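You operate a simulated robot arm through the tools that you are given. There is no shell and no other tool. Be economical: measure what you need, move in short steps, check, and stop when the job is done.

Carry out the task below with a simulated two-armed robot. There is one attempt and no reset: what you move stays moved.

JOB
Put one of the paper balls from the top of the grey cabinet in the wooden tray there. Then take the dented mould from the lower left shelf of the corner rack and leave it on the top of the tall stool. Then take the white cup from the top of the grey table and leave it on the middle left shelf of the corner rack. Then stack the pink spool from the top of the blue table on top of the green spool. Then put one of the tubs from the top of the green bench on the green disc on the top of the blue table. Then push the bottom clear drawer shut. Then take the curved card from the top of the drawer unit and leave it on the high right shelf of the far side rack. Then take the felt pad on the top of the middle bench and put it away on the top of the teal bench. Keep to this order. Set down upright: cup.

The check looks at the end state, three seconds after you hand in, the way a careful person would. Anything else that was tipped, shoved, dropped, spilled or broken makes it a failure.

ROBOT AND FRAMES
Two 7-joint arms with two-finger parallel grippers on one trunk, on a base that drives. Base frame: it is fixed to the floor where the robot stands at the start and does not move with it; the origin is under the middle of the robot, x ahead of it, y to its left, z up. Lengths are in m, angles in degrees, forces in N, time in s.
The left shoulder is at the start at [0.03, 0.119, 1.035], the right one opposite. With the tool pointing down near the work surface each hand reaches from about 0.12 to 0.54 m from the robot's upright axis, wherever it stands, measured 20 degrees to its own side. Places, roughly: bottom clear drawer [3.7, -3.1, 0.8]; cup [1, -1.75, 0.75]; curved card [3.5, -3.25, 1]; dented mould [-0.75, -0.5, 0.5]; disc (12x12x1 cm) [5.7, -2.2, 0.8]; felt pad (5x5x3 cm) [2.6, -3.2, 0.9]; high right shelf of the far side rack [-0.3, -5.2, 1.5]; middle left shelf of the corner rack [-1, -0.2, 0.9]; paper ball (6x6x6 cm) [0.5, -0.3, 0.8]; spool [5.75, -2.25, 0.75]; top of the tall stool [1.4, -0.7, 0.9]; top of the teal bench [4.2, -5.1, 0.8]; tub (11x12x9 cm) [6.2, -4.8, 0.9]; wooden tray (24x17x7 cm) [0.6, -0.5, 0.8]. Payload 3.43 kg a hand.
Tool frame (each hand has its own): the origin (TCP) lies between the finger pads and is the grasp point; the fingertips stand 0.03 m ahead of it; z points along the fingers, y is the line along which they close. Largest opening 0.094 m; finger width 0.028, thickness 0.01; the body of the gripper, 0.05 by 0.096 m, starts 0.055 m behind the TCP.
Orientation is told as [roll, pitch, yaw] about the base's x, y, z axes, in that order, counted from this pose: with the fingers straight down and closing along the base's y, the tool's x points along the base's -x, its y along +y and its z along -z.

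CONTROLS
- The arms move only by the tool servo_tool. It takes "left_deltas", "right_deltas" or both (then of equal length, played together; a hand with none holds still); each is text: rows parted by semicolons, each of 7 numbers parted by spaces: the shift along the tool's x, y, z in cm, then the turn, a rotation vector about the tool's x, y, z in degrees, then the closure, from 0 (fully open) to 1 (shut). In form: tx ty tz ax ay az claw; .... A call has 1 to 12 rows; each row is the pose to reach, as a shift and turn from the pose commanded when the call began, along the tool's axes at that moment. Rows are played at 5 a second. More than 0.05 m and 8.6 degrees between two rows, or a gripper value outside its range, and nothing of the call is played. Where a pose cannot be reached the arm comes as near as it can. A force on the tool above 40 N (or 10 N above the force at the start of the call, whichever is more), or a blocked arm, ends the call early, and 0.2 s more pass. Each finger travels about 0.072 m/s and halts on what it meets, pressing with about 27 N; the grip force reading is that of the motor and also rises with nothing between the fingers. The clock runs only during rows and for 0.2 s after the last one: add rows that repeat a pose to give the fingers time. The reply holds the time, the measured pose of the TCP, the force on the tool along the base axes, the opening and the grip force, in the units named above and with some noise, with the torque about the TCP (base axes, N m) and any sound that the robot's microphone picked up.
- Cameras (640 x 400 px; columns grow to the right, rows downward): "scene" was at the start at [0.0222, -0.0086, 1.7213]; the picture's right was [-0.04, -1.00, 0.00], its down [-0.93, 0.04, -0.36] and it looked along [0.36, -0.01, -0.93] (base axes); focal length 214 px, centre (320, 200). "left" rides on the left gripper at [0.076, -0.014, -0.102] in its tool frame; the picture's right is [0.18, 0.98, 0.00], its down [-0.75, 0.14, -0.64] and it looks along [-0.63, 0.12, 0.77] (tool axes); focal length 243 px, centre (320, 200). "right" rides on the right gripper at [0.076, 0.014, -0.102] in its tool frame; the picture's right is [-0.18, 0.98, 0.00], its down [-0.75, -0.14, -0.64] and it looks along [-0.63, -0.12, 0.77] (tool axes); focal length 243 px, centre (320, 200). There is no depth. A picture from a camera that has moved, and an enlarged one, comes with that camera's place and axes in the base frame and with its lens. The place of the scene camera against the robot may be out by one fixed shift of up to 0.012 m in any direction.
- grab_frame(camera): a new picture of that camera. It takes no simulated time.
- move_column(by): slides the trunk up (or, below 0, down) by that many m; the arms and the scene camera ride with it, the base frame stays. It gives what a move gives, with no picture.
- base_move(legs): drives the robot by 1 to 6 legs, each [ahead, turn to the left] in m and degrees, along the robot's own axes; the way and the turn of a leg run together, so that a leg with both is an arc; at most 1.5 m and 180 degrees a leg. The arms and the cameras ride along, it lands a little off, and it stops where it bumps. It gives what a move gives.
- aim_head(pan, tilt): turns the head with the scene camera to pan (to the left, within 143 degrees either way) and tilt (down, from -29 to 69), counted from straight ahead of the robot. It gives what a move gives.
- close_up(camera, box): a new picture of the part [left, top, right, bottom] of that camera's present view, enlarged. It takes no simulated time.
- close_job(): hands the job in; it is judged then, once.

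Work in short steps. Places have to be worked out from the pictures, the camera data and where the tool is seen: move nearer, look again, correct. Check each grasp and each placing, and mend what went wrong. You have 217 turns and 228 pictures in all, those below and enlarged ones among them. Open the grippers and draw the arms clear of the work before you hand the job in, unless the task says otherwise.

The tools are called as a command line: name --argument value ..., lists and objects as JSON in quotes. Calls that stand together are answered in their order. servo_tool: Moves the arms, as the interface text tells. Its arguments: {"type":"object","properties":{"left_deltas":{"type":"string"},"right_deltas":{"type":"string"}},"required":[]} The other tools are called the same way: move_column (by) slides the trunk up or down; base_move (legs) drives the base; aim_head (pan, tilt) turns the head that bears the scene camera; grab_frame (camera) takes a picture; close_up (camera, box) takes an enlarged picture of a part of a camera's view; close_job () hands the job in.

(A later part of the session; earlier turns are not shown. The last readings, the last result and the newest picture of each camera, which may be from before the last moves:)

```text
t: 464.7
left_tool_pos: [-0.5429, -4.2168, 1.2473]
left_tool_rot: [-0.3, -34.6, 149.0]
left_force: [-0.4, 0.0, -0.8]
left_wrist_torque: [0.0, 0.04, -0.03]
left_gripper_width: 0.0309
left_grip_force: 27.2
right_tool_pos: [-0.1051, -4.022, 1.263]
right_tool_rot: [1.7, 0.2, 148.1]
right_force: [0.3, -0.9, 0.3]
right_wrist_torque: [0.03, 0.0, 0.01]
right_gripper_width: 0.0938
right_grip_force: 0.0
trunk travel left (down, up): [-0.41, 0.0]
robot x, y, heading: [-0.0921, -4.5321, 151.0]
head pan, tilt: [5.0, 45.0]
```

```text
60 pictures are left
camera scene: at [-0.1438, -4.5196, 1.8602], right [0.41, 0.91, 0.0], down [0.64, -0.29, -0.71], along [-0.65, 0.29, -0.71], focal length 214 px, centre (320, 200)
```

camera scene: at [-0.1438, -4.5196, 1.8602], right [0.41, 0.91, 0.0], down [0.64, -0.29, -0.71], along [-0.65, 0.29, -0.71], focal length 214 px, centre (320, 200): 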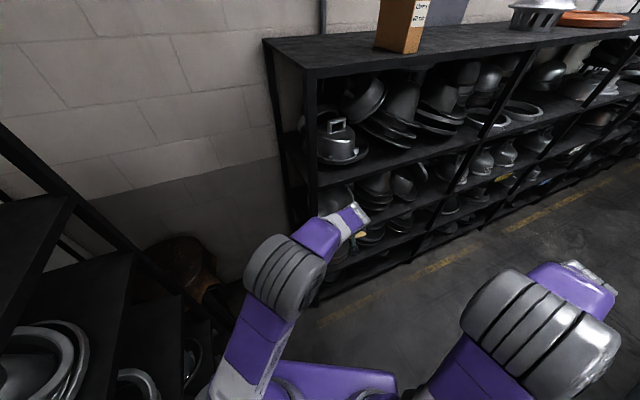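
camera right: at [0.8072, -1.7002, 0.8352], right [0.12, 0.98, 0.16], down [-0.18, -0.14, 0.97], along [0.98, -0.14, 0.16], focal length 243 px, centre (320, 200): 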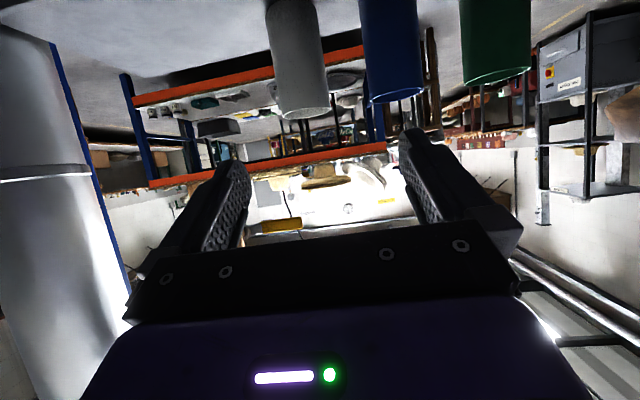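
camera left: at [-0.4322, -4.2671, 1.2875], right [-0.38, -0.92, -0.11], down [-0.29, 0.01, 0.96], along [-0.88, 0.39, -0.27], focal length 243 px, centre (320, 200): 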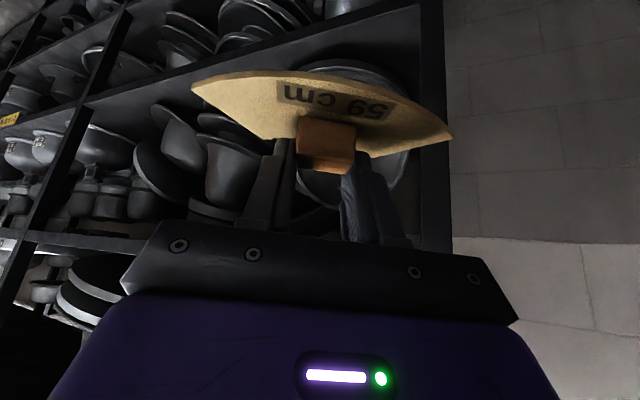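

Card still firmly held. Retract and raise the left hand before turning in this tight corner.

servo_tool --left_deltas "-1 0 -4 0 0 0 0.85; -2 0 -8 0 -3 0 0.85; -3 0 -12 0 -6 0 0.85; -4 0 -16 0 -9 0 0.85; -5 0 -20 0 -12 0 0.85; -6 0 -24 0 -13 0 0.85; -7.1 0 -27.9 0 -13 0 0.85; -7.1 0 -27.9 0 -13 0 0.85"

base_move --legs '[[0.1, 0], [0, 89]]'

aim_head --pan -10 --tilt 20

grab_frame --camera "scene"

grab_frame --camera "left"

```text
t: 466.5
left_tool_pos: [-0.4574, -4.2716, 1.5162]
left_tool_rot: [-0.2, -47.5, 149.0]
left_force: [0.1, -0.2, -0.4]
left_wrist_torque: [0.0, 0.02, 0.0]
left_gripper_width: 0.0308
left_grip_force: 27.1
right_tool_pos: [-0.1048, -4.0217, 1.2636]
right_tool_rot: [1.6, 0.1, 148.0]
right_force: [0.6, 0.8, 0.3]
right_wrist_torque: [0.0, -0.02, -0.01]
right_gripper_width: 0.0942
right_grip_force: 0.0
trunk travel left (down, up): [-0.41, 0.0]
robot x, y, heading: [-0.0928, -4.5345, 150.9]
head pan, tilt: [5.0, 45.0]
```

```text
t: 471.5
left_tool_pos: [-0.4474, -4.8435, 1.515]
left_tool_rot: [-0.3, -47.5, -121.9]
left_force: [0.4, -0.2, -0.1]
left_wrist_torque: [0.05, -0.01, -0.01]
left_gripper_width: 0.0308
left_grip_force: 26.9
right_tool_pos: [-0.6911, -4.4872, 1.263]
right_tool_rot: [1.6, 0.2, -122.9]
right_force: [-0.5, 0.6, 0.2]
right_wrist_torque: [0.02, 0.0, 0.02]
right_gripper_width: 0.0938
right_grip_force: 0.1
trunk travel left (down, up): [-0.41, 0.0]
robot x, y, heading: [-0.1779, -4.4814, -120.2]
head pan, tilt: [5.0, 45.0]
```

```text
t: 472.4
left_tool_pos: [-0.4471, -4.8453, 1.5151]
left_tool_rot: [-0.3, -47.7, -121.9]
left_force: [0.0, 0.4, -0.5]
left_wrist_torque: [-0.01, -0.02, -0.01]
left_gripper_width: 0.0308
left_grip_force: 27.0
right_tool_pos: [-0.6903, -4.4872, 1.2628]
right_tool_rot: [1.5, 0.2, -122.9]
right_force: [-0.5, 0.2, -0.1]
right_wrist_torque: [0.01, 0.04, -0.01]
right_gripper_width: 0.0942
right_grip_force: 0.0
trunk travel left (down, up): [-0.41, 0.0]
robot x, y, heading: [-0.1793, -4.4825, -120.2]
head pan, tilt: [-10.0, 20.0]
```

```text
59 pictures are left
camera scene: at [-0.2277, -4.5354, 1.8987], right [-0.76, 0.64, 0.0], down [0.22, 0.26, -0.94], along [-0.61, -0.72, -0.34], focal length 214 px, centre (320, 200)
```

scene: 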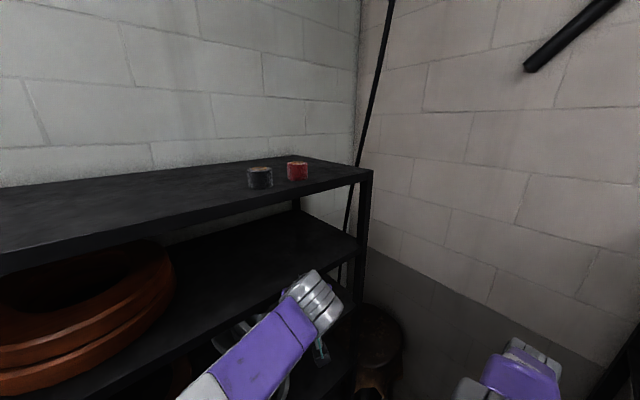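

```text
58 pictures are left
camera left: at [-0.3918, -4.7282, 1.5287], right [0.9, -0.42, -0.14], down [0.1, -0.11, 0.99], along [-0.43, -0.9, -0.05], focal length 243 px, centre (320, 200)
```

left: 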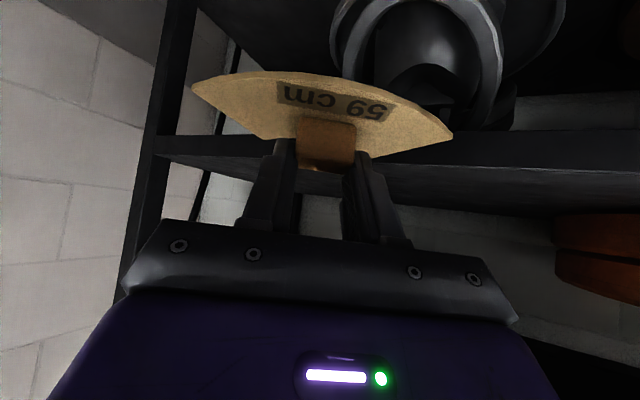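

Shelf surface ≈1.49, free between x≈-0.23 and -0.83. Raise the hand 5.5 cm, drive 0.15 in, then extend.

servo_tool --left_deltas "-2 0 -1.8 0 0 0 0.85; -4.1 0 -3.7 0 0 0 0.85; -4.1 0 -3.7 0 0 0 0.85"

base_move --legs '[[0.15, 0]]'

grab_frame --camera "left"

grab_frame --camera "scene"

```text
t: 473.2
left_tool_pos: [-0.4467, -4.8446, 1.5707]
left_tool_rot: [-0.3, -47.6, -121.9]
left_force: [0.5, 0.4, -0.1]
left_wrist_torque: [-0.01, 0.01, -0.01]
left_gripper_width: 0.031
left_grip_force: 26.9
right_tool_pos: [-0.6912, -4.4862, 1.2626]
right_tool_rot: [1.6, 0.3, -122.9]
right_force: [0.6, -0.1, 0.6]
right_wrist_torque: [-0.01, 0.02, 0.0]
right_gripper_width: 0.0938
right_grip_force: 0.1
trunk travel left (down, up): [-0.41, 0.0]
robot x, y, heading: [-0.1783, -4.4842, -120.4]
head pan, tilt: [-10.0, 20.0]
```

```text
t: 474.5
left_tool_pos: [-0.5174, -4.9702, 1.5708]
left_tool_rot: [-0.4, -47.7, -122.0]
left_force: [-1.5, 0.3, -0.9]
left_wrist_torque: [-0.01, -0.02, 0.01]
left_gripper_width: 0.0312
left_grip_force: 27.9
right_tool_pos: [-0.7631, -4.6124, 1.2637]
right_tool_rot: [1.6, 0.2, -122.9]
right_force: [0.6, 1.0, -0.2]
right_wrist_torque: [-0.04, 0.01, -0.02]
right_gripper_width: 0.094
right_grip_force: 0.1
trunk travel left (down, up): [-0.41, 0.0]
robot x, y, heading: [-0.2516, -4.6086, -120.2]
head pan, tilt: [-10.0, 20.0]
```

```text
57 pictures are left
camera left: at [-0.4637, -4.8534, 1.5839], right [0.9, -0.42, -0.14], down [0.11, -0.1, 0.99], along [-0.43, -0.9, -0.05], focal length 243 px, centre (320, 200)
```

left: 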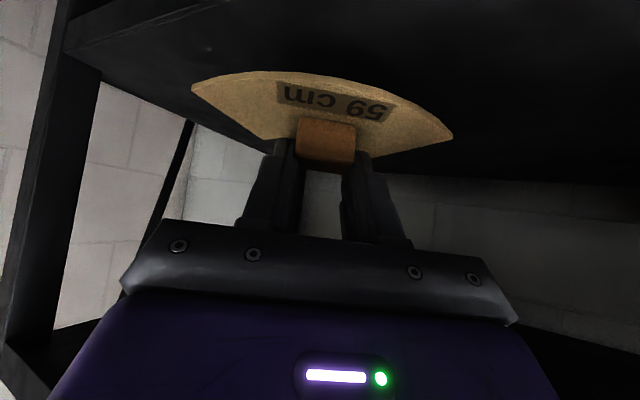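

```text
56 pictures are left
camera scene: at [-0.3001, -4.6601, 1.899], right [-0.76, 0.65, 0.0], down [0.22, 0.26, -0.94], along [-0.61, -0.72, -0.34], focal length 214 px, centre (320, 200)
```

scene: 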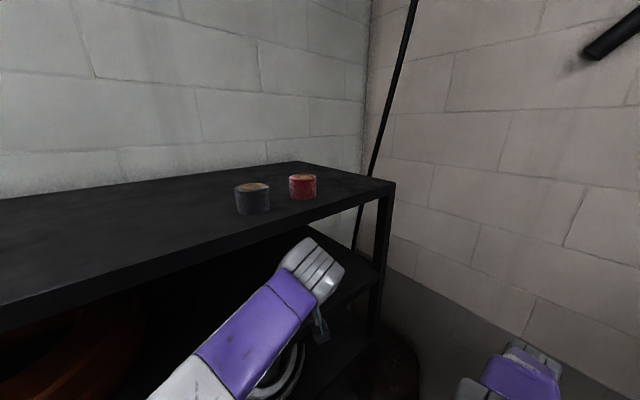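

Over the shelf surface. Extend 10 cm and lower gently until contact.

servo_tool --left_deltas "-2.2 0 2.5 0 0 0 0.85; -4.5 0 4.9 0 0 0 0.85; -6.7 0 7.4 0 0 0 0.85; -6 0 8.1 0 0 0 0.85; -5.2 0 8.7 0 0 0 0.85; -4.9 0 9 0 0 0 0.85; -4.5 0 9.4 0 0 0 0.85; -4.1 0 9.7 0 0 0 0.85; -3.7 0 10.1 0 0 0 0.85; -3.7 0 10.1 0 0 0 0.85"

grab_frame --camera "left"

```text
t: 476.7
left_tool_pos: [-0.5752, -5.0547, 1.5299]
left_tool_rot: [-0.4, -47.7, -121.9]
left_force: [-0.1, 0.0, -0.9]
left_wrist_torque: [0.04, 0.0, -0.05]
left_gripper_width: 0.0308
left_grip_force: 27.5
right_tool_pos: [-0.7638, -4.6135, 1.2627]
right_tool_rot: [1.6, 0.2, -122.9]
right_force: [-0.1, -0.3, 0.1]
right_wrist_torque: [-0.03, 0.02, -0.01]
right_gripper_width: 0.094
right_grip_force: 0.1
trunk travel left (down, up): [-0.41, 0.0]
robot x, y, heading: [-0.2518, -4.6131, -120.1]
head pan, tilt: [-10.0, 20.0]
```

```text
55 pictures are left
camera left: at [-0.5183, -4.9385, 1.5425], right [0.9, -0.42, -0.14], down [0.11, -0.1, 0.99], along [-0.43, -0.9, -0.05], focal length 243 px, centre (320, 200)
```

left: 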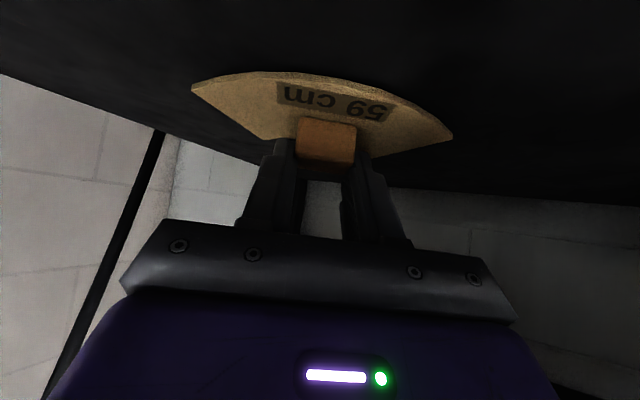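

servo_tool --left_deltas "0.37 0 0.34 0 0 0 0.85; 0.74 0 0.67 0 0 0 0.85; 1.1 0 1 0 0 0 0.85; 1.5 0 1.35 0 0 0 0.85; 1.85 0 1.7 0 0 0 0.85; 2.2 0 2 0 0 0 0.85; 2.6 0 2.35 0 0 0 0.85; 3 0 2.7 0 0 0 0.85; 3.3 0 3 0 0 0 0.85; 3.7 0 3.4 0 0 0 0.85"

grab_frame --camera "left"

```text
t: 478.0
left_tool_pos: [-0.5731, -5.0556, 1.5146]
left_tool_rot: [-1.2, -48.9, -121.5]
left_force: [0.3, 3.4, 9.6]
left_wrist_torque: [-0.04, -0.53, 0.19]
left_gripper_width: 0.0313
left_grip_force: 26.9
right_tool_pos: [-0.7634, -4.6133, 1.2636]
right_tool_rot: [1.6, 0.0, -122.9]
right_force: [-0.9, 0.2, -0.1]
right_wrist_torque: [-0.01, 0.01, -0.01]
right_gripper_width: 0.0941
right_grip_force: 0.0
trunk travel left (down, up): [-0.41, 0.0]
robot x, y, heading: [-0.2523, -4.6084, -119.8]
head pan, tilt: [-10.0, 20.0]
stopped in row 6 (left hand): the force on the tool passed its limit at 42 N (the readings are from after the stop); the commanded pose is now the measured one
```

```text
54 pictures are left
camera left: at [-0.5172, -4.9388, 1.5243], right [0.89, -0.42, -0.15], down [0.12, -0.09, 0.99], along [-0.43, -0.9, -0.03], focal length 243 px, centre (320, 200)
```

left: 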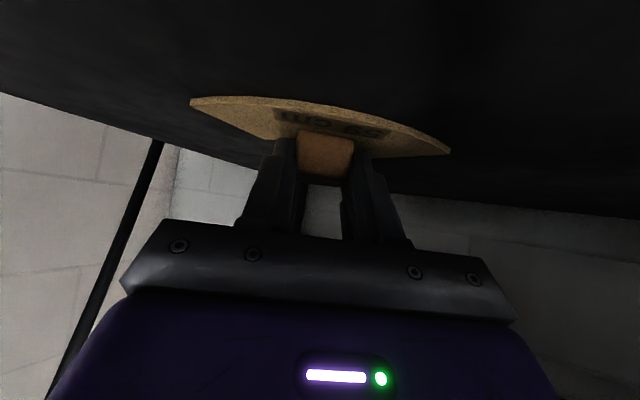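

Contact with the shelf. Open gently and lift slightly.

servo_tool --left_deltas "-0.1 0 -0.1 0 0 0 0.8; -0.1 0 -0.1 0 0 0 0.65; -0.1 0 -0.1 0 0 0 0.5; -0.1 0 -0.1 0 0 0 0.3; -0.1 0 -0.1 0 0 0 0.3; 1.2 0 -2.6 0 0 0 0.3; 2.5 0 -5 0 0 0 0.3; 3.8 0 -7.5 0 0 0 0.3; 3.8 0 -7.5 0 0 0 0.3"

grab_frame --camera "left"

```text
t: 480.0
left_tool_pos: [-0.5309, -4.9879, 1.5351]
left_tool_rot: [-1.1, -48.6, -121.5]
left_force: [-0.5, 0.8, -0.1]
left_wrist_torque: [-0.03, 0.0, 0.0]
left_gripper_width: 0.0659
left_grip_force: 0.1
right_tool_pos: [-0.7638, -4.6131, 1.2628]
right_tool_rot: [1.6, 0.2, -122.8]
right_force: [0.0, -0.1, -0.9]
right_wrist_torque: [-0.03, 0.06, 0.0]
right_gripper_width: 0.0939
right_grip_force: 0.1
trunk travel left (down, up): [-0.41, 0.0]
robot x, y, heading: [-0.2506, -4.6117, -120.2]
head pan, tilt: [-10.0, 20.0]
```

```text
53 pictures are left
camera left: at [-0.4734, -4.8715, 1.5451], right [0.89, -0.42, -0.15], down [0.12, -0.1, 0.99], along [-0.43, -0.9, -0.03], focal length 243 px, centre (320, 200)
```

left: 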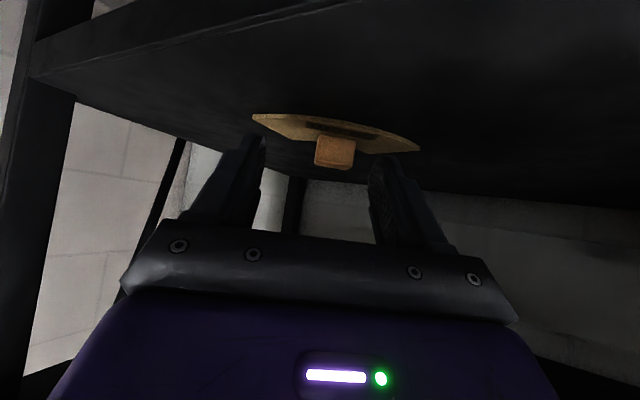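

Card rests on the shelf. Back out and drive back east along the aisle to the felt pad's end of the middle bench.

base_move --legs '[[-0.32, 0], [0, 120], [1.4, 0], [1.45, 0], [0, 90]]'

aim_head --pan 0 --tilt 40

grab_frame --camera "scene"

```text
t: 496.3
left_tool_pos: [2.1994, -4.5304, 1.5384]
left_tool_rot: [-2.1, -49.1, -5.1]
left_force: [-0.7, 0.4, 0.0]
left_wrist_torque: [0.05, -0.02, -0.01]
left_gripper_width: 0.0657
left_grip_force: 0.1
right_tool_pos: [1.9554, -4.9022, 1.2714]
right_tool_rot: [0.6, 0.9, -8.1]
right_force: [-42.1, -3.9, -1.2]
right_wrist_torque: [0.52, -4.44, -1.58]
right_gripper_width: 0.0942
right_grip_force: 0.0
trunk travel left (down, up): [-0.41, 0.0]
robot x, y, heading: [1.7481, -4.4585, -4.7]
head pan, tilt: [-10.0, 20.0]
stopped in leg 4: the force on the tool passed its limit at 110 N (the readings are from after the stop); the commanded pose is now the measured one
```

```text
t: 497.1
left_tool_pos: [2.1998, -4.5293, 1.5386]
left_tool_rot: [-2.2, -49.1, -5.1]
left_force: [-0.1, 1.0, 0.3]
left_wrist_torque: [0.01, -0.01, 0.03]
left_gripper_width: 0.0658
left_grip_force: 0.1
right_tool_pos: [1.9537, -4.9012, 1.2707]
right_tool_rot: [0.7, 0.6, -8.1]
right_force: [-62.0, -9.4, 5.8]
right_wrist_torque: [0.8, -6.61, -2.43]
right_gripper_width: 0.094
right_grip_force: 0.1
trunk travel left (down, up): [-0.41, 0.0]
robot x, y, heading: [1.7546, -4.4607, -4.8]
head pan, tilt: [0.0, 40.0]
```

```text
52 pictures are left
camera scene: at [1.7882, -4.4465, 1.8677], right [-0.08, -1.0, 0.01], down [-0.63, 0.04, -0.77], along [0.77, -0.07, -0.64], focal length 214 px, centre (320, 200)
```

scene: 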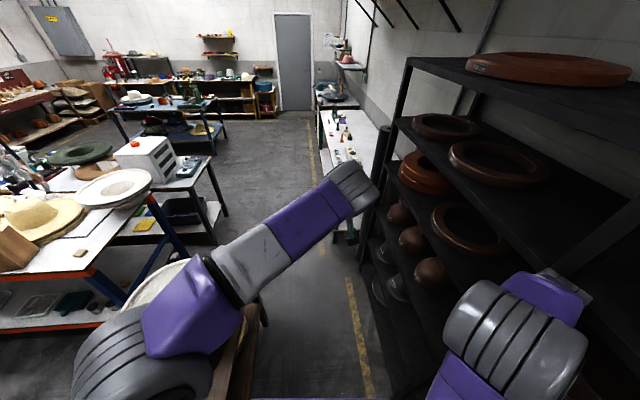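

The right hand bumped the rack post. Back off, angle slightly left, and continue.

base_move --legs '[[-0.15, 0], [0, 11], [1.15, 0]]'

grab_frame --camera "scene"

```text
t: 502.8
left_tool_pos: [2.8274, -4.3586, 1.5311]
left_tool_rot: [-1.0, -48.3, 5.9]
left_force: [0.4, 0.7, -0.9]
left_wrist_torque: [0.02, 0.02, 0.01]
left_gripper_width: 0.0659
left_grip_force: 0.1
right_tool_pos: [2.6593, -4.7704, 1.2624]
right_tool_rot: [1.4, 1.3, 3.7]
right_force: [0.7, -0.1, -0.9]
right_wrist_torque: [0.02, 0.06, -0.02]
right_gripper_width: 0.0941
right_grip_force: 0.1
trunk travel left (down, up): [-0.41, 0.0]
robot x, y, heading: [2.3467, -4.3662, 7.6]
head pan, tilt: [0.0, 40.0]
stopped in leg 3: the robot was blocked; the commanded pose is now the measured one
```

```text
51 pictures are left
camera scene: at [2.4084, -4.3669, 1.867], right [0.13, -0.99, 0.0], down [-0.64, -0.08, -0.76], along [0.76, 0.1, -0.65], focal length 214 px, centre (320, 200)
```

scene: 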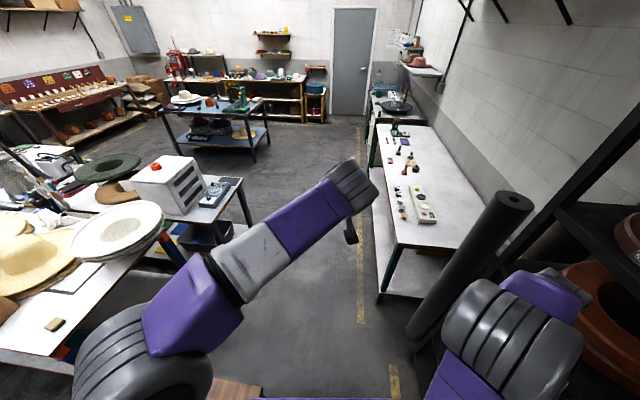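

Likely the base's front-left corner met the wooden stand. Back off, slide ~8 cm south, and go past it.

base_move --legs '[[-0.22, 0], [0, -19], [0.34, 0], [0, 11], [0.4, 0]]'

aim_head --pan 80 --tilt 50

grab_frame --camera "scene"

```text
t: 507.2
left_tool_pos: [2.8761, -4.5702, 1.541]
left_tool_rot: [-3.1, -49.6, -11.8]
left_force: [-0.5, -0.6, -0.4]
left_wrist_torque: [0.0, -0.03, -0.03]
left_gripper_width: 0.0658
left_grip_force: 0.1
right_tool_pos: [2.58, -4.903, 1.2755]
right_tool_rot: [0.4, 0.7, -16.2]
right_force: [0.2, 0.3, 0.4]
right_wrist_torque: [0.0, 0.0, 0.0]
right_gripper_width: 0.094
right_grip_force: 0.1
trunk travel left (down, up): [-0.41, 0.0]
robot x, y, heading: [2.4463, -4.4591, -12.0]
head pan, tilt: [0.0, 40.0]
stopped in leg 3: the robot was blocked; the commanded pose is now the measured one
```

```text
t: 508.8
left_tool_pos: [2.8767, -4.5682, 1.5418]
left_tool_rot: [-3.3, -49.6, -11.8]
left_force: [0.0, 0.0, -1.6]
left_wrist_torque: [0.01, -0.01, -0.02]
left_gripper_width: 0.0659
left_grip_force: 0.0
right_tool_pos: [2.5817, -4.9024, 1.2736]
right_tool_rot: [0.8, 0.7, -16.3]
right_force: [-0.7, 0.9, -0.6]
right_wrist_torque: [0.02, -0.01, -0.01]
right_gripper_width: 0.094
right_grip_force: 0.1
trunk travel left (down, up): [-0.41, 0.0]
robot x, y, heading: [2.4473, -4.4612, -12.1]
head pan, tilt: [80.0, 50.0]
```

```text
50 pictures are left
camera scene: at [2.4241, -4.337, 1.8502], right [0.93, -0.38, 0.02], down [-0.28, -0.73, -0.62], along [0.25, 0.57, -0.78], focal length 214 px, centre (320, 200)
```

scene: 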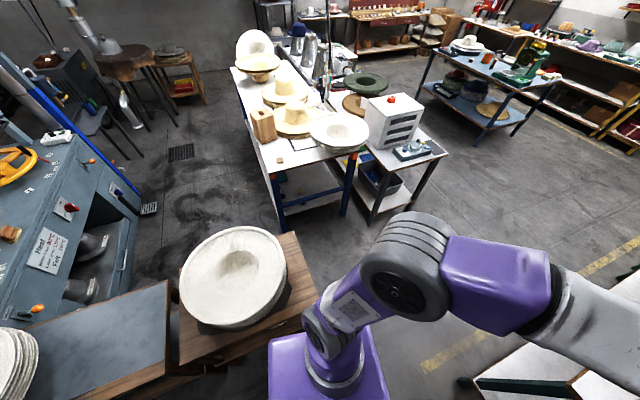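

aim_head --pan -70 --tilt 50

grab_frame --camera "scene"

```text
t: 511.1
left_tool_pos: [2.8775, -4.5689, 1.5415]
left_tool_rot: [-3.2, -49.5, -11.8]
left_force: [0.0, 0.7, 0.3]
left_wrist_torque: [-0.01, 0.01, -0.01]
left_gripper_width: 0.0657
left_grip_force: 0.1
right_tool_pos: [2.5803, -4.9025, 1.273]
right_tool_rot: [0.8, 0.7, -16.3]
right_force: [-0.6, -0.1, 0.0]
right_wrist_torque: [0.0, -0.01, 0.02]
right_gripper_width: 0.0941
right_grip_force: 0.1
trunk travel left (down, up): [-0.41, 0.0]
robot x, y, heading: [2.4486, -4.4604, -12.3]
head pan, tilt: [-70.0, 50.0]
```

```text
49 pictures are left
camera scene: at [2.4061, -4.4849, 1.8544], right [-0.99, -0.14, -0.01], down [-0.1, 0.74, -0.67], along [0.1, -0.66, -0.75], focal length 214 px, centre (320, 200)
```

scene: 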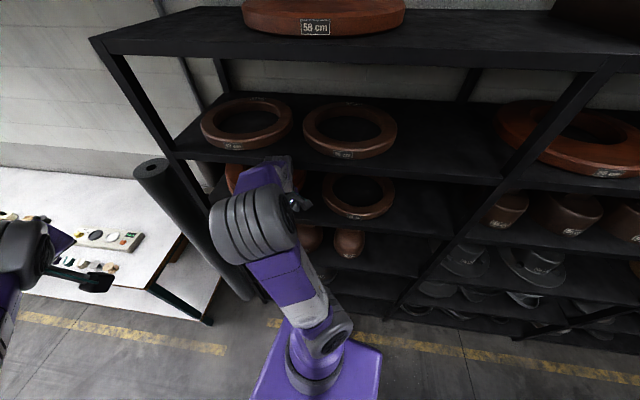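

The aisle is tight: base side vs. stand, right hand vs. rack. Tuck the right hand inward, straighten the heading, and go straight through.

servo_tool --right_deltas "0 3.5 0 0 0 0 0; 0 7 0 0 0 0 0; 0 10.5 0 0 0 0 0; 0 14 0 0 0 0 0; 0 14 0 0 0 0 0"

base_move --legs '[[-0.05, 0], [0, 9], [0.55, 0]]'

grab_frame --camera "scene"

```text
t: 512.3
left_tool_pos: [2.8915, -4.6095, 1.5344]
left_tool_rot: [-1.1, -48.8, -13.5]
left_force: [0.6, 0.9, 1.0]
left_wrist_torque: [-0.02, 0.0, -0.04]
left_gripper_width: 0.0658
left_grip_force: 0.1
right_tool_pos: [2.6296, -4.8028, 1.2656]
right_tool_rot: [2.2, 1.6, -16.3]
right_force: [-0.6, 0.2, 1.4]
right_wrist_torque: [-0.02, 0.0, 0.01]
right_gripper_width: 0.0938
right_grip_force: 0.0
trunk travel left (down, up): [-0.41, 0.0]
robot x, y, heading: [2.4467, -4.4589, -12.3]
head pan, tilt: [-70.0, 50.0]
```

```text
t: 516.7
left_tool_pos: [3.4121, -4.557, 1.5333]
left_tool_rot: [-0.9, -48.7, -4.4]
left_force: [0.3, 0.4, 0.1]
left_wrist_torque: [0.01, -0.01, 0.02]
left_gripper_width: 0.0658
left_grip_force: 0.1
right_tool_pos: [3.1836, -4.7907, 1.2657]
right_tool_rot: [2.1, 1.7, -7.2]
right_force: [0.2, -0.5, 1.5]
right_wrist_torque: [0.02, 0.0, -0.03]
right_gripper_width: 0.094
right_grip_force: 0.1
trunk travel left (down, up): [-0.41, 0.0]
robot x, y, heading: [2.9481, -4.4778, -2.8]
head pan, tilt: [-70.0, 50.0]
```

```text
48 pictures are left
camera scene: at [2.9368, -4.5571, 1.8532], right [-0.96, -0.29, 0.0], down [-0.22, 0.73, -0.64], along [0.19, -0.61, -0.77], focal length 214 px, centre (320, 200)
```

scene: 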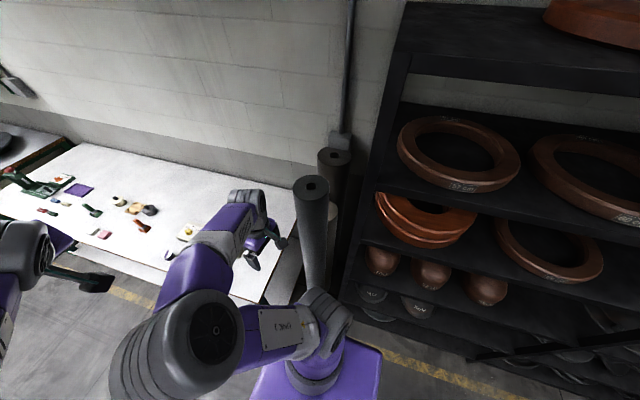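

Passed the stand. Turn left and drive up to the south end of the middle bench near the felt pad.

base_move --legs '[[0, 100], [0.78, 0]]'

aim_head --pan 10 --tilt 50

grab_frame --camera "scene"

```text
t: 525.1
left_tool_pos: [2.8372, -3.2462, 1.534]
left_tool_rot: [-1.0, -48.6, 96.2]
left_force: [1.4, 0.2, 0.5]
left_wrist_torque: [0.03, -0.02, 0.03]
left_gripper_width: 0.0658
left_grip_force: 0.0
right_tool_pos: [3.1073, -3.4283, 1.2642]
right_tool_rot: [2.2, 1.6, 93.5]
right_force: [-0.1, 0.0, -0.3]
right_wrist_torque: [-0.02, 0.01, 0.01]
right_gripper_width: 0.0941
right_grip_force: 0.1
trunk travel left (down, up): [-0.41, 0.0]
robot x, y, heading: [2.8452, -3.7133, 97.5]
head pan, tilt: [-70.0, 50.0]
```

```text
t: 526.6
left_tool_pos: [2.837, -3.2462, 1.5332]
left_tool_rot: [-1.0, -48.5, 96.3]
left_force: [0.6, 0.0, -0.4]
left_wrist_torque: [0.01, 0.0, 0.0]
left_gripper_width: 0.0658
left_grip_force: 0.0
right_tool_pos: [3.1081, -3.4278, 1.2636]
right_tool_rot: [2.2, 1.5, 93.5]
right_force: [-0.7, 0.1, -0.1]
right_wrist_torque: [0.0, 0.03, -0.01]
right_gripper_width: 0.0941
right_grip_force: 0.0
trunk travel left (down, up): [-0.41, 0.0]
robot x, y, heading: [2.8471, -3.7187, 97.7]
head pan, tilt: [10.0, 50.0]
```

```text
47 pictures are left
camera scene: at [2.8231, -3.6795, 1.8532], right [0.95, 0.3, 0.0], down [0.23, -0.73, -0.64], along [-0.19, 0.61, -0.77], focal length 214 px, centre (320, 200)
```

scene: 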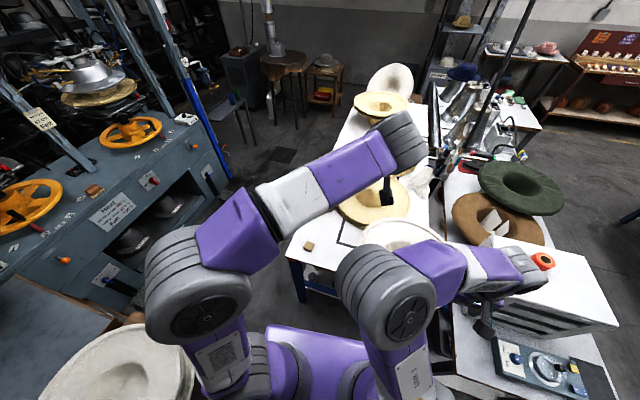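

Pad at ≈[2.61,-3.20]. Lower the trunk 0.2 and bring the left hand above the pad, steeper.

move_column --by -0.2

servo_tool --left_deltas "1.7 2.4 2.7 0 3 0 0.3; 3.4 4.9 5.4 0 6 0 0.3; 5.1 7.3 8.2 0 9 0 0.3; 6.9 9.8 10.9 0 12 0 0.3; 8.6 12.2 13.6 0 15 0 0.3; 10.4 14.7 16.4 0 18 0 0.2; 12.1 17.1 19.1 0 21 0 0.1; 13.8 19.5 21.8 0 25 0 0; 15.6 22 24.6 0 28 0 0; 15.6 22 24.6 0 28 0 0"

grab_frame --camera "left"

```text
t: 528.8
left_tool_pos: [2.837, -3.2471, 1.3343]
left_tool_rot: [-0.9, -48.6, 96.3]
left_force: [-0.1, 0.8, -0.4]
left_wrist_torque: [0.0, 0.02, -0.04]
left_gripper_width: 0.0655
left_grip_force: 0.0
right_tool_pos: [3.1075, -3.4285, 1.064]
right_tool_rot: [2.2, 1.6, 93.5]
right_force: [0.6, -0.2, 0.1]
right_wrist_torque: [0.0, 0.01, -0.01]
right_gripper_width: 0.0939
right_grip_force: 0.0
trunk travel left (down, up): [-0.21, 0.2]
robot x, y, heading: [2.848, -3.7159, 97.8]
head pan, tilt: [10.0, 50.0]
```

```text
t: 531.0
left_tool_pos: [2.6124, -3.1882, 1.0516]
left_tool_rot: [-0.7, -20.6, 95.7]
left_force: [-0.1, -0.5, -0.5]
left_wrist_torque: [0.0, -0.02, 0.01]
left_gripper_width: 0.0941
left_grip_force: 0.0
right_tool_pos: [3.1085, -3.4275, 1.0638]
right_tool_rot: [2.2, 1.6, 93.5]
right_force: [0.0, 0.9, 0.3]
right_wrist_torque: [0.03, -0.03, 0.02]
right_gripper_width: 0.0941
right_grip_force: 0.0
trunk travel left (down, up): [-0.21, 0.2]
robot x, y, heading: [2.8481, -3.7194, 97.9]
head pan, tilt: [10.0, 50.0]
```

```text
46 pictures are left
camera left: at [2.6359, -3.2924, 1.121], right [-0.96, -0.27, -0.08], down [-0.2, 0.46, 0.86], along [-0.2, 0.85, -0.5], focal length 243 px, centre (320, 200)
```

left: 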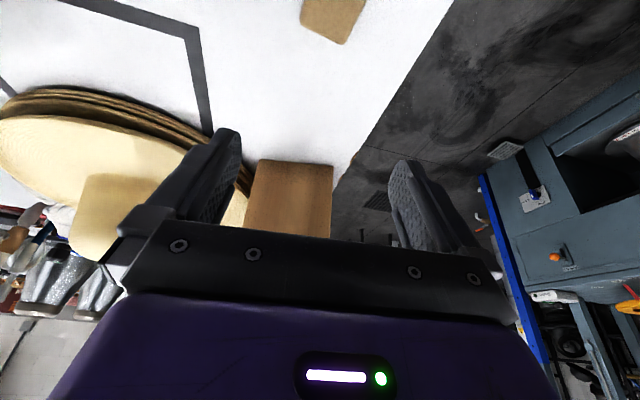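

The pad is right below the hand, roughly aligned. Descend, with fine steps to contact.

servo_tool --left_deltas "1.4 -0.5 3.7 0 0 0 0; 2.8 -0.5 7.5 0 0 0 0; 4.2 -0.5 11.2 0 0 0 0; 5.3 -0.5 14 0 0 0 0; 5.6 -0.5 15 0 0 0 0; 6 -0.5 16 0 0 0 0; 6.4 -0.5 17 0 0 0 0; 6.7 -0.5 17.8 0 0 0 0; 7 -0.5 18.7 0 0 0 0; 7.4 -0.5 19.7 0 0 0 0"

grab_frame --camera "left"

```text
t: 532.4
left_tool_pos: [2.617, -3.1862, 0.8937]
left_tool_rot: [-0.7, -21.4, 96.0]
left_force: [3.0, -18.7, 26.4]
left_wrist_torque: [-0.81, 1.2, 1.09]
left_gripper_width: 0.0927
left_grip_force: 0.2
right_tool_pos: [3.1077, -3.4303, 1.0652]
right_tool_rot: [2.2, 1.5, 93.6]
right_force: [0.3, 0.6, -0.4]
right_wrist_torque: [-0.03, 0.01, -0.01]
right_gripper_width: 0.0941
right_grip_force: 0.0
trunk travel left (down, up): [-0.21, 0.2]
robot x, y, heading: [2.8476, -3.7132, 97.7]
head pan, tilt: [10.0, 50.0]
stopped in row 6 (left hand): the force on the tool passed its limit at 51 N (the readings are from after the stop); the commanded pose is now the measured one
```

```text
45 pictures are left
camera left: at [2.6421, -3.2915, 0.9613], right [-0.96, -0.27, -0.08], down [-0.2, 0.45, 0.87], along [-0.2, 0.85, -0.48], focal length 243 px, centre (320, 200)
```

left: 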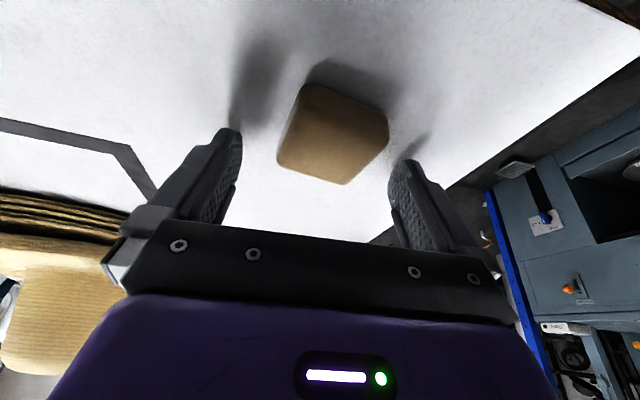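

Bench touched; pad lies between the fingers. Ease up 5 mm, close, lift.

servo_tool --left_deltas "-0.2 0 -0.6 0 0 0 0; -0.2 0 -0.6 0 0 0 0.3; -0.2 0 -0.6 0 0 0 0.6; -0.2 0 -0.6 0 0 0 0.8; -0.2 0 -0.6 0 0 0 0.8; -0.2 0 -0.6 0 0 0 0.8; -1.6 0 -4.3 0 0 0 0.8; -3 0 -8 0 0 0 0.8; -4.4 0 -11.8 0 0 0 0.8; -4.4 0 -11.8 0 0 0 0.8"

grab_frame --camera "left"

```text
t: 534.5
left_tool_pos: [2.6171, -3.1863, 1.0134]
left_tool_rot: [-0.7, -21.3, 95.8]
left_force: [0.5, 1.3, 0.2]
left_wrist_torque: [0.0, 0.0, 0.0]
left_gripper_width: 0.0504
left_grip_force: 26.7
right_tool_pos: [3.1074, -3.4276, 1.0638]
right_tool_rot: [2.2, 1.7, 93.4]
right_force: [0.2, 0.3, 0.7]
right_wrist_torque: [0.01, 0.0, 0.0]
right_gripper_width: 0.0938
right_grip_force: 0.0
trunk travel left (down, up): [-0.21, 0.2]
robot x, y, heading: [2.8432, -3.7207, 97.6]
head pan, tilt: [10.0, 50.0]
```

```text
44 pictures are left
camera left: at [2.6411, -3.291, 1.0822], right [-0.96, -0.27, -0.08], down [-0.2, 0.45, 0.87], along [-0.2, 0.85, -0.49], focal length 243 px, centre (320, 200)
```

left: 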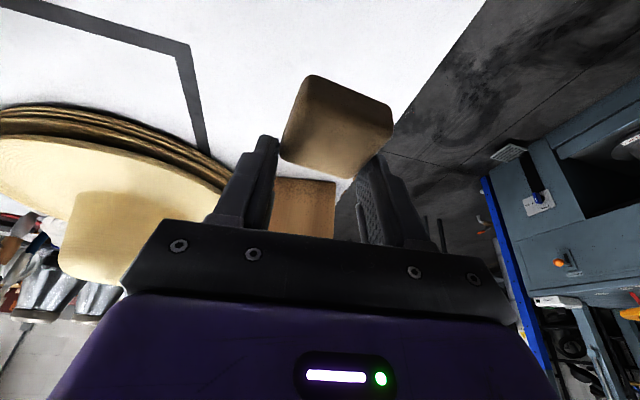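

Pad held. Raise, back out and drive to the teal bench.

servo_tool --left_deltas "-1.5 -1 -4 0 0 0 0.8; -3.2 -2 -8.4 0 0 0 0.8; -3.2 -2 -8.4 0 0 0 0.8"

base_move --legs '[[-0.6, 0], [0, -94], [1.1, 0], [0, -94]]'

aim_head --pan 0 --tilt 45

grab_frame --camera "scene"

```text
t: 535.4
left_tool_pos: [2.6348, -3.1868, 1.1054]
left_tool_rot: [-0.6, -21.3, 95.8]
left_force: [0.1, 0.4, -0.5]
left_wrist_torque: [-0.01, -0.02, 0.01]
left_gripper_width: 0.0501
left_grip_force: 27.2
right_tool_pos: [3.1063, -3.4279, 1.0635]
right_tool_rot: [2.2, 1.7, 93.4]
right_force: [0.1, 0.3, -0.4]
right_wrist_torque: [0.07, 0.01, -0.02]
right_gripper_width: 0.0939
right_grip_force: 0.1
trunk travel left (down, up): [-0.21, 0.2]
robot x, y, heading: [2.8429, -3.7146, 97.9]
head pan, tilt: [10.0, 50.0]
```

```text
t: 551.9
left_tool_pos: [4.1735, -4.7502, 1.1058]
left_tool_rot: [-0.6, -21.3, -89.2]
left_force: [-0.3, 0.9, -0.2]
left_wrist_torque: [0.0, -0.02, 0.01]
left_gripper_width: 0.0476
left_grip_force: 27.0
right_tool_pos: [3.7253, -4.468, 1.0638]
right_tool_rot: [2.1, 1.6, -91.5]
right_force: [-0.5, 0.1, -0.8]
right_wrist_torque: [-0.01, 0.0, 0.0]
right_gripper_width: 0.0939
right_grip_force: 0.0
trunk travel left (down, up): [-0.21, 0.2]
robot x, y, heading: [4.014, -4.2026, -87.6]
head pan, tilt: [10.0, 50.0]
```

```text
t: 552.6
left_tool_pos: [4.1724, -4.7496, 1.1061]
left_tool_rot: [-0.6, -21.2, -89.2]
left_force: [-0.2, 0.2, -0.7]
left_wrist_torque: [-0.03, -0.01, 0.0]
left_gripper_width: 0.0474
left_grip_force: 26.9
right_tool_pos: [3.726, -4.4687, 1.0626]
right_tool_rot: [2.1, 1.6, -91.5]
right_force: [0.1, 0.0, 0.1]
right_wrist_torque: [0.05, 0.0, 0.01]
right_gripper_width: 0.0938
right_grip_force: 0.0
trunk travel left (down, up): [-0.21, 0.2]
robot x, y, heading: [4.01, -4.2029, -87.0]
head pan, tilt: [0.0, 45.0]
```

```text
43 pictures are left
camera scene: at [4.0096, -4.2601, 1.6601], right [-1.0, -0.05, 0.0], down [-0.03, 0.71, -0.71], along [0.03, -0.71, -0.71], focal length 214 px, centre (320, 200)
```

scene: 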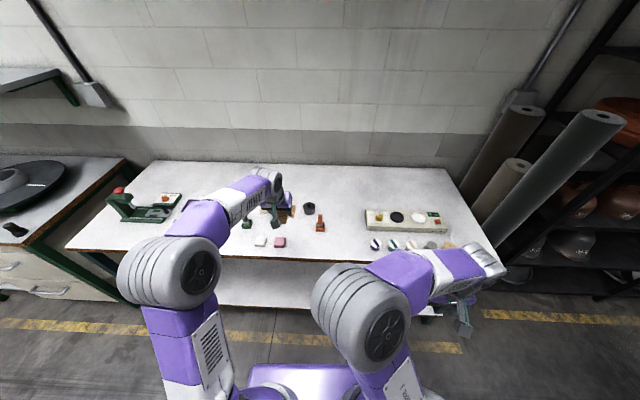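

grab_frame --camera "left"

close_up --camera "scene" --box '[230, 170, 450, 280]'

```text
42 pictures are left
camera left: at [4.1583, -4.6402, 1.1735], right [0.98, 0.18, -0.08], down [0.15, -0.47, 0.87], along [0.12, -0.87, -0.49], focal length 243 px, centre (320, 200)
```

left: 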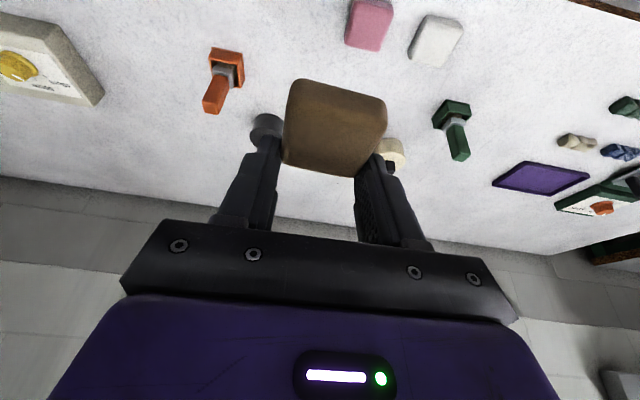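

```text
2.91 times, centred on (340, 225) of scene
camera zoom: at [4.0096, -4.2601, 1.6601], right [-1.0, -0.05, 0.0], down [-0.03, 0.71, -0.71], along [0.03, -0.71, -0.71], focal length 624 px, centre (262, 127)
```

zoom: 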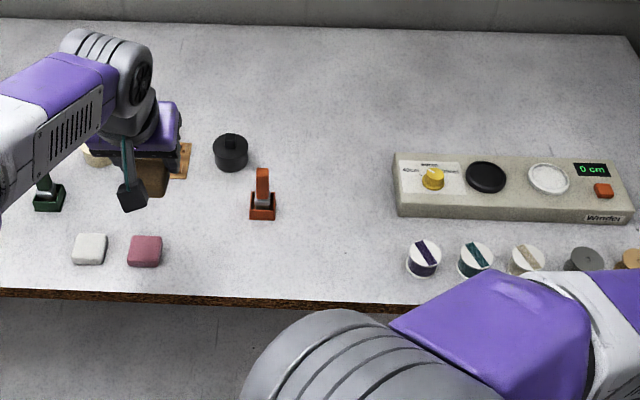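

Free spot at ≈[3.917,-4.885] between the orange stamp and the winder. Turn right 25° and drive 0.11 to bring the hand over it.

base_move --legs '[[0, -25], [0.11, 0]]'

grab_frame --camera "left"

```text
t: 555.0
left_tool_pos: [3.8848, -4.8666, 1.105]
left_tool_rot: [-0.7, -21.3, -114.3]
left_force: [0.5, -0.7, -0.5]
left_wrist_torque: [0.02, -0.01, 0.01]
left_gripper_width: 0.0472
left_grip_force: 26.9
right_tool_pos: [3.5981, -4.4221, 1.0652]
right_tool_rot: [2.3, 1.6, -116.6]
right_force: [-1.4, -0.1, 0.0]
right_wrist_torque: [0.02, -0.01, 0.0]
right_gripper_width: 0.0939
right_grip_force: 0.1
trunk travel left (down, up): [-0.21, 0.2]
robot x, y, heading: [3.967, -4.302, -112.5]
head pan, tilt: [0.0, 45.0]
```

```text
40 pictures are left
camera left: at [3.9169, -4.7614, 1.1732], right [0.96, -0.25, -0.08], down [-0.06, -0.49, 0.87], along [-0.26, -0.83, -0.49], focal length 243 px, centre (320, 200)
```

left: 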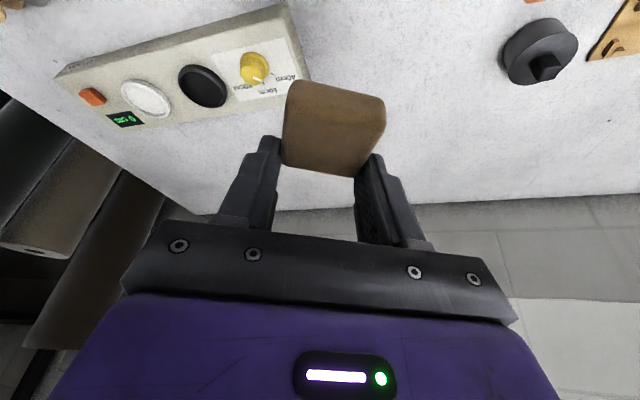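

Shift 3 cm east, away from the winder, and lower; fine steps at the end.

servo_tool --left_deltas "1.5 1.5 3.7 0 0 0 0.8; 2.9 3 7.5 0 0 0 0.8; 4.4 3 11.2 0 0 0 0.8; 5.8 3 14.9 0 0 0 0.8; 7.3 3 18.6 0 0 0 0.8; 7.3 3 18.6 0 0 0 0.8"

grab_frame --camera "left"

```text
t: 556.4
left_tool_pos: [3.9094, -4.8757, 0.9031]
left_tool_rot: [-0.6, -21.3, -114.3]
left_force: [0.4, 0.2, -1.0]
left_wrist_torque: [0.0, 0.02, -0.03]
left_gripper_width: 0.0469
left_grip_force: 26.3
right_tool_pos: [3.5978, -4.4209, 1.0648]
right_tool_rot: [2.2, 1.5, -116.6]
right_force: [-0.1, 0.0, 0.8]
right_wrist_torque: [0.0, 0.02, -0.06]
right_gripper_width: 0.0942
right_grip_force: 0.2
trunk travel left (down, up): [-0.21, 0.2]
robot x, y, heading: [3.9734, -4.3019, -112.7]
head pan, tilt: [0.0, 45.0]
```

```text
39 pictures are left
camera left: at [3.9424, -4.7695, 0.9724], right [0.96, -0.25, -0.08], down [-0.06, -0.49, 0.87], along [-0.26, -0.84, -0.49], focal length 243 px, centre (320, 200)
```

left: 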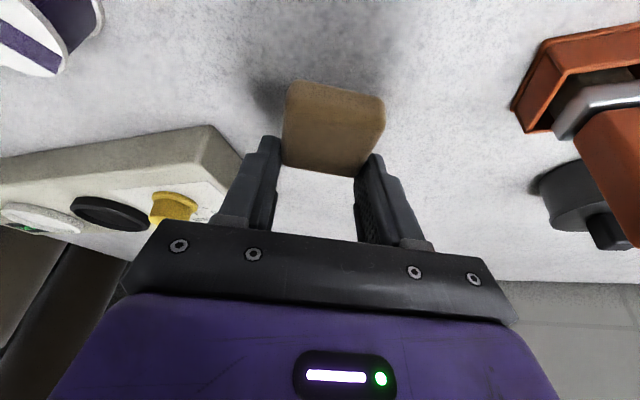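

servo_tool --left_deltas "0.3 0 0.75 0 0 0 0.8; 0.6 0 1.5 0 0 0 0.8; 0.85 0 2.2 0 0 0 0.8; 1.05 0 2.7 0 0 0 0.8; 1.25 0 3.2 0 0 0 0.8; 1.45 0 3.7 0 0 0 0.8; 1.65 0 4.2 0 0 0 0.8; 1.85 0 4.7 0 0 0 0.8; 2.05 0 5.2 0 0 0 0.8; 2.25 0 5.7 0 0 0 0.8"

grab_frame --camera "left"

```text
t: 557.9
left_tool_pos: [3.9077, -4.8796, 0.8734]
left_tool_rot: [-0.8, -22.2, -114.3]
left_force: [1.8, 6.3, 16.9]
left_wrist_torque: [0.02, -0.27, 0.09]
left_gripper_width: 0.047
left_grip_force: 27.1
right_tool_pos: [3.5994, -4.4196, 1.0639]
right_tool_rot: [2.2, 1.6, -116.6]
right_force: [-1.3, 0.1, 0.0]
right_wrist_torque: [0.0, 0.0, -0.02]
right_gripper_width: 0.0942
right_grip_force: 0.1
trunk travel left (down, up): [-0.21, 0.2]
robot x, y, heading: [3.9705, -4.3001, -112.3]
head pan, tilt: [0.0, 45.0]
stopped in row 7 (left hand): the force on the tool passed its limit at 77 N (the readings are from after the stop); the commanded pose is now the measured one
```

```text
38 pictures are left
camera left: at [3.9409, -4.7734, 0.9395], right [0.96, -0.25, -0.08], down [-0.05, -0.48, 0.88], along [-0.26, -0.84, -0.47], focal length 243 px, centre (320, 200)
```

left: 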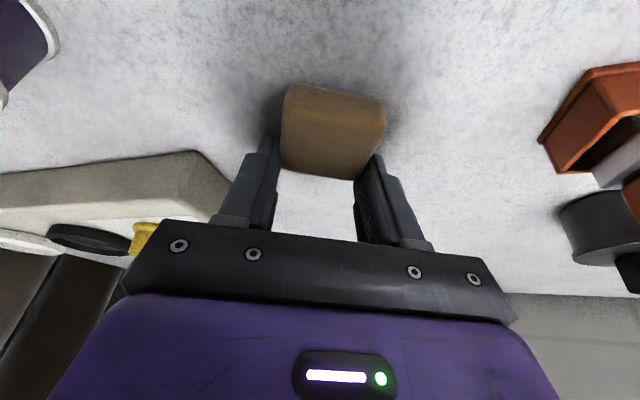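

Contact. Ease up 2 mm, open, and rise.

servo_tool --left_deltas "-0.1 0 -0.2 0 0 0 0.8; -0.1 0 -0.2 0 0 0 0.5; -0.1 0 -0.2 0 0 0 0.25; -0.1 0 -0.2 0 0 0 0.25; -0.1 0 -0.2 0 0 0 0.25; -1.6 0 -4 0 0 0 0.25; -3 0 -7.7 0 0 0 0.2; -4.5 0 -11.5 0 0 0 0.1; -5.9 0 -15.2 0 0 0 0; -7.4 0 -19 0 0 0 0; -7.4 0 -19 0 0 0 0"

grab_frame --camera "left"

base_move --legs '[[-0.35, 0]]'

grab_frame --camera "scene"

```text
t: 560.3
left_tool_pos: [3.9081, -4.8797, 1.0757]
left_tool_rot: [-0.7, -22.0, -114.4]
left_force: [-0.2, -0.1, 0.0]
left_wrist_torque: [-0.01, 0.01, -0.01]
left_gripper_width: 0.0942
left_grip_force: 0.1
right_tool_pos: [3.5998, -4.4225, 1.0644]
right_tool_rot: [2.2, 1.7, -116.7]
right_force: [0.1, 0.9, -0.4]
right_wrist_torque: [0.01, 0.0, 0.0]
right_gripper_width: 0.0939
right_grip_force: 0.1
trunk travel left (down, up): [-0.21, 0.2]
robot x, y, heading: [3.9685, -4.2998, -112.5]
head pan, tilt: [0.0, 45.0]
```

```text
37 pictures are left
camera left: at [3.9417, -4.7732, 1.1428], right [0.96, -0.25, -0.08], down [-0.05, -0.48, 0.88], along [-0.26, -0.84, -0.48], focal length 243 px, centre (320, 200)
```

left: 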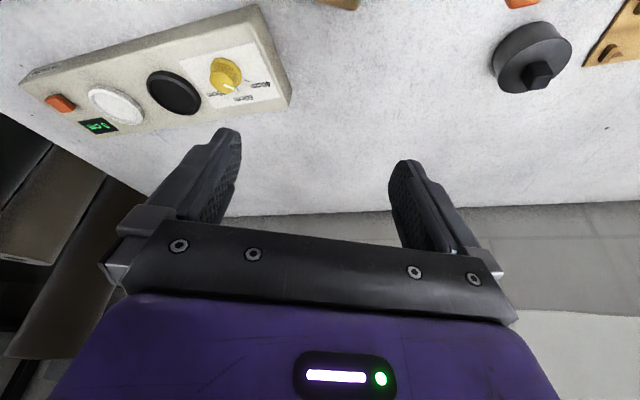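

```text
t: 562.5
left_tool_pos: [4.0396, -4.5605, 1.0763]
left_tool_rot: [-0.7, -22.1, -114.5]
left_force: [-0.3, 0.0, 0.6]
left_wrist_torque: [-0.01, 0.03, 0.03]
left_gripper_width: 0.0938
left_grip_force: 0.0
right_tool_pos: [3.7296, -4.1018, 1.0653]
right_tool_rot: [2.2, 1.6, -116.7]
right_force: [0.1, 0.6, 0.4]
right_wrist_torque: [-0.04, 0.0, 0.03]
right_gripper_width: 0.0941
right_grip_force: 0.0
trunk travel left (down, up): [-0.21, 0.2]
robot x, y, heading: [4.1042, -3.9811, -112.5]
head pan, tilt: [0.0, 45.0]
```

```text
36 pictures are left
camera scene: at [4.0786, -4.0362, 1.6602], right [-0.92, 0.38, 0.0], down [0.27, 0.65, -0.71], along [-0.27, -0.65, -0.71], focal length 214 px, centre (320, 200)
```

scene: 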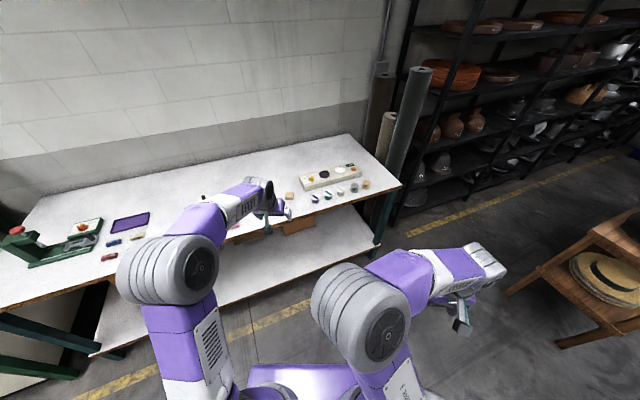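

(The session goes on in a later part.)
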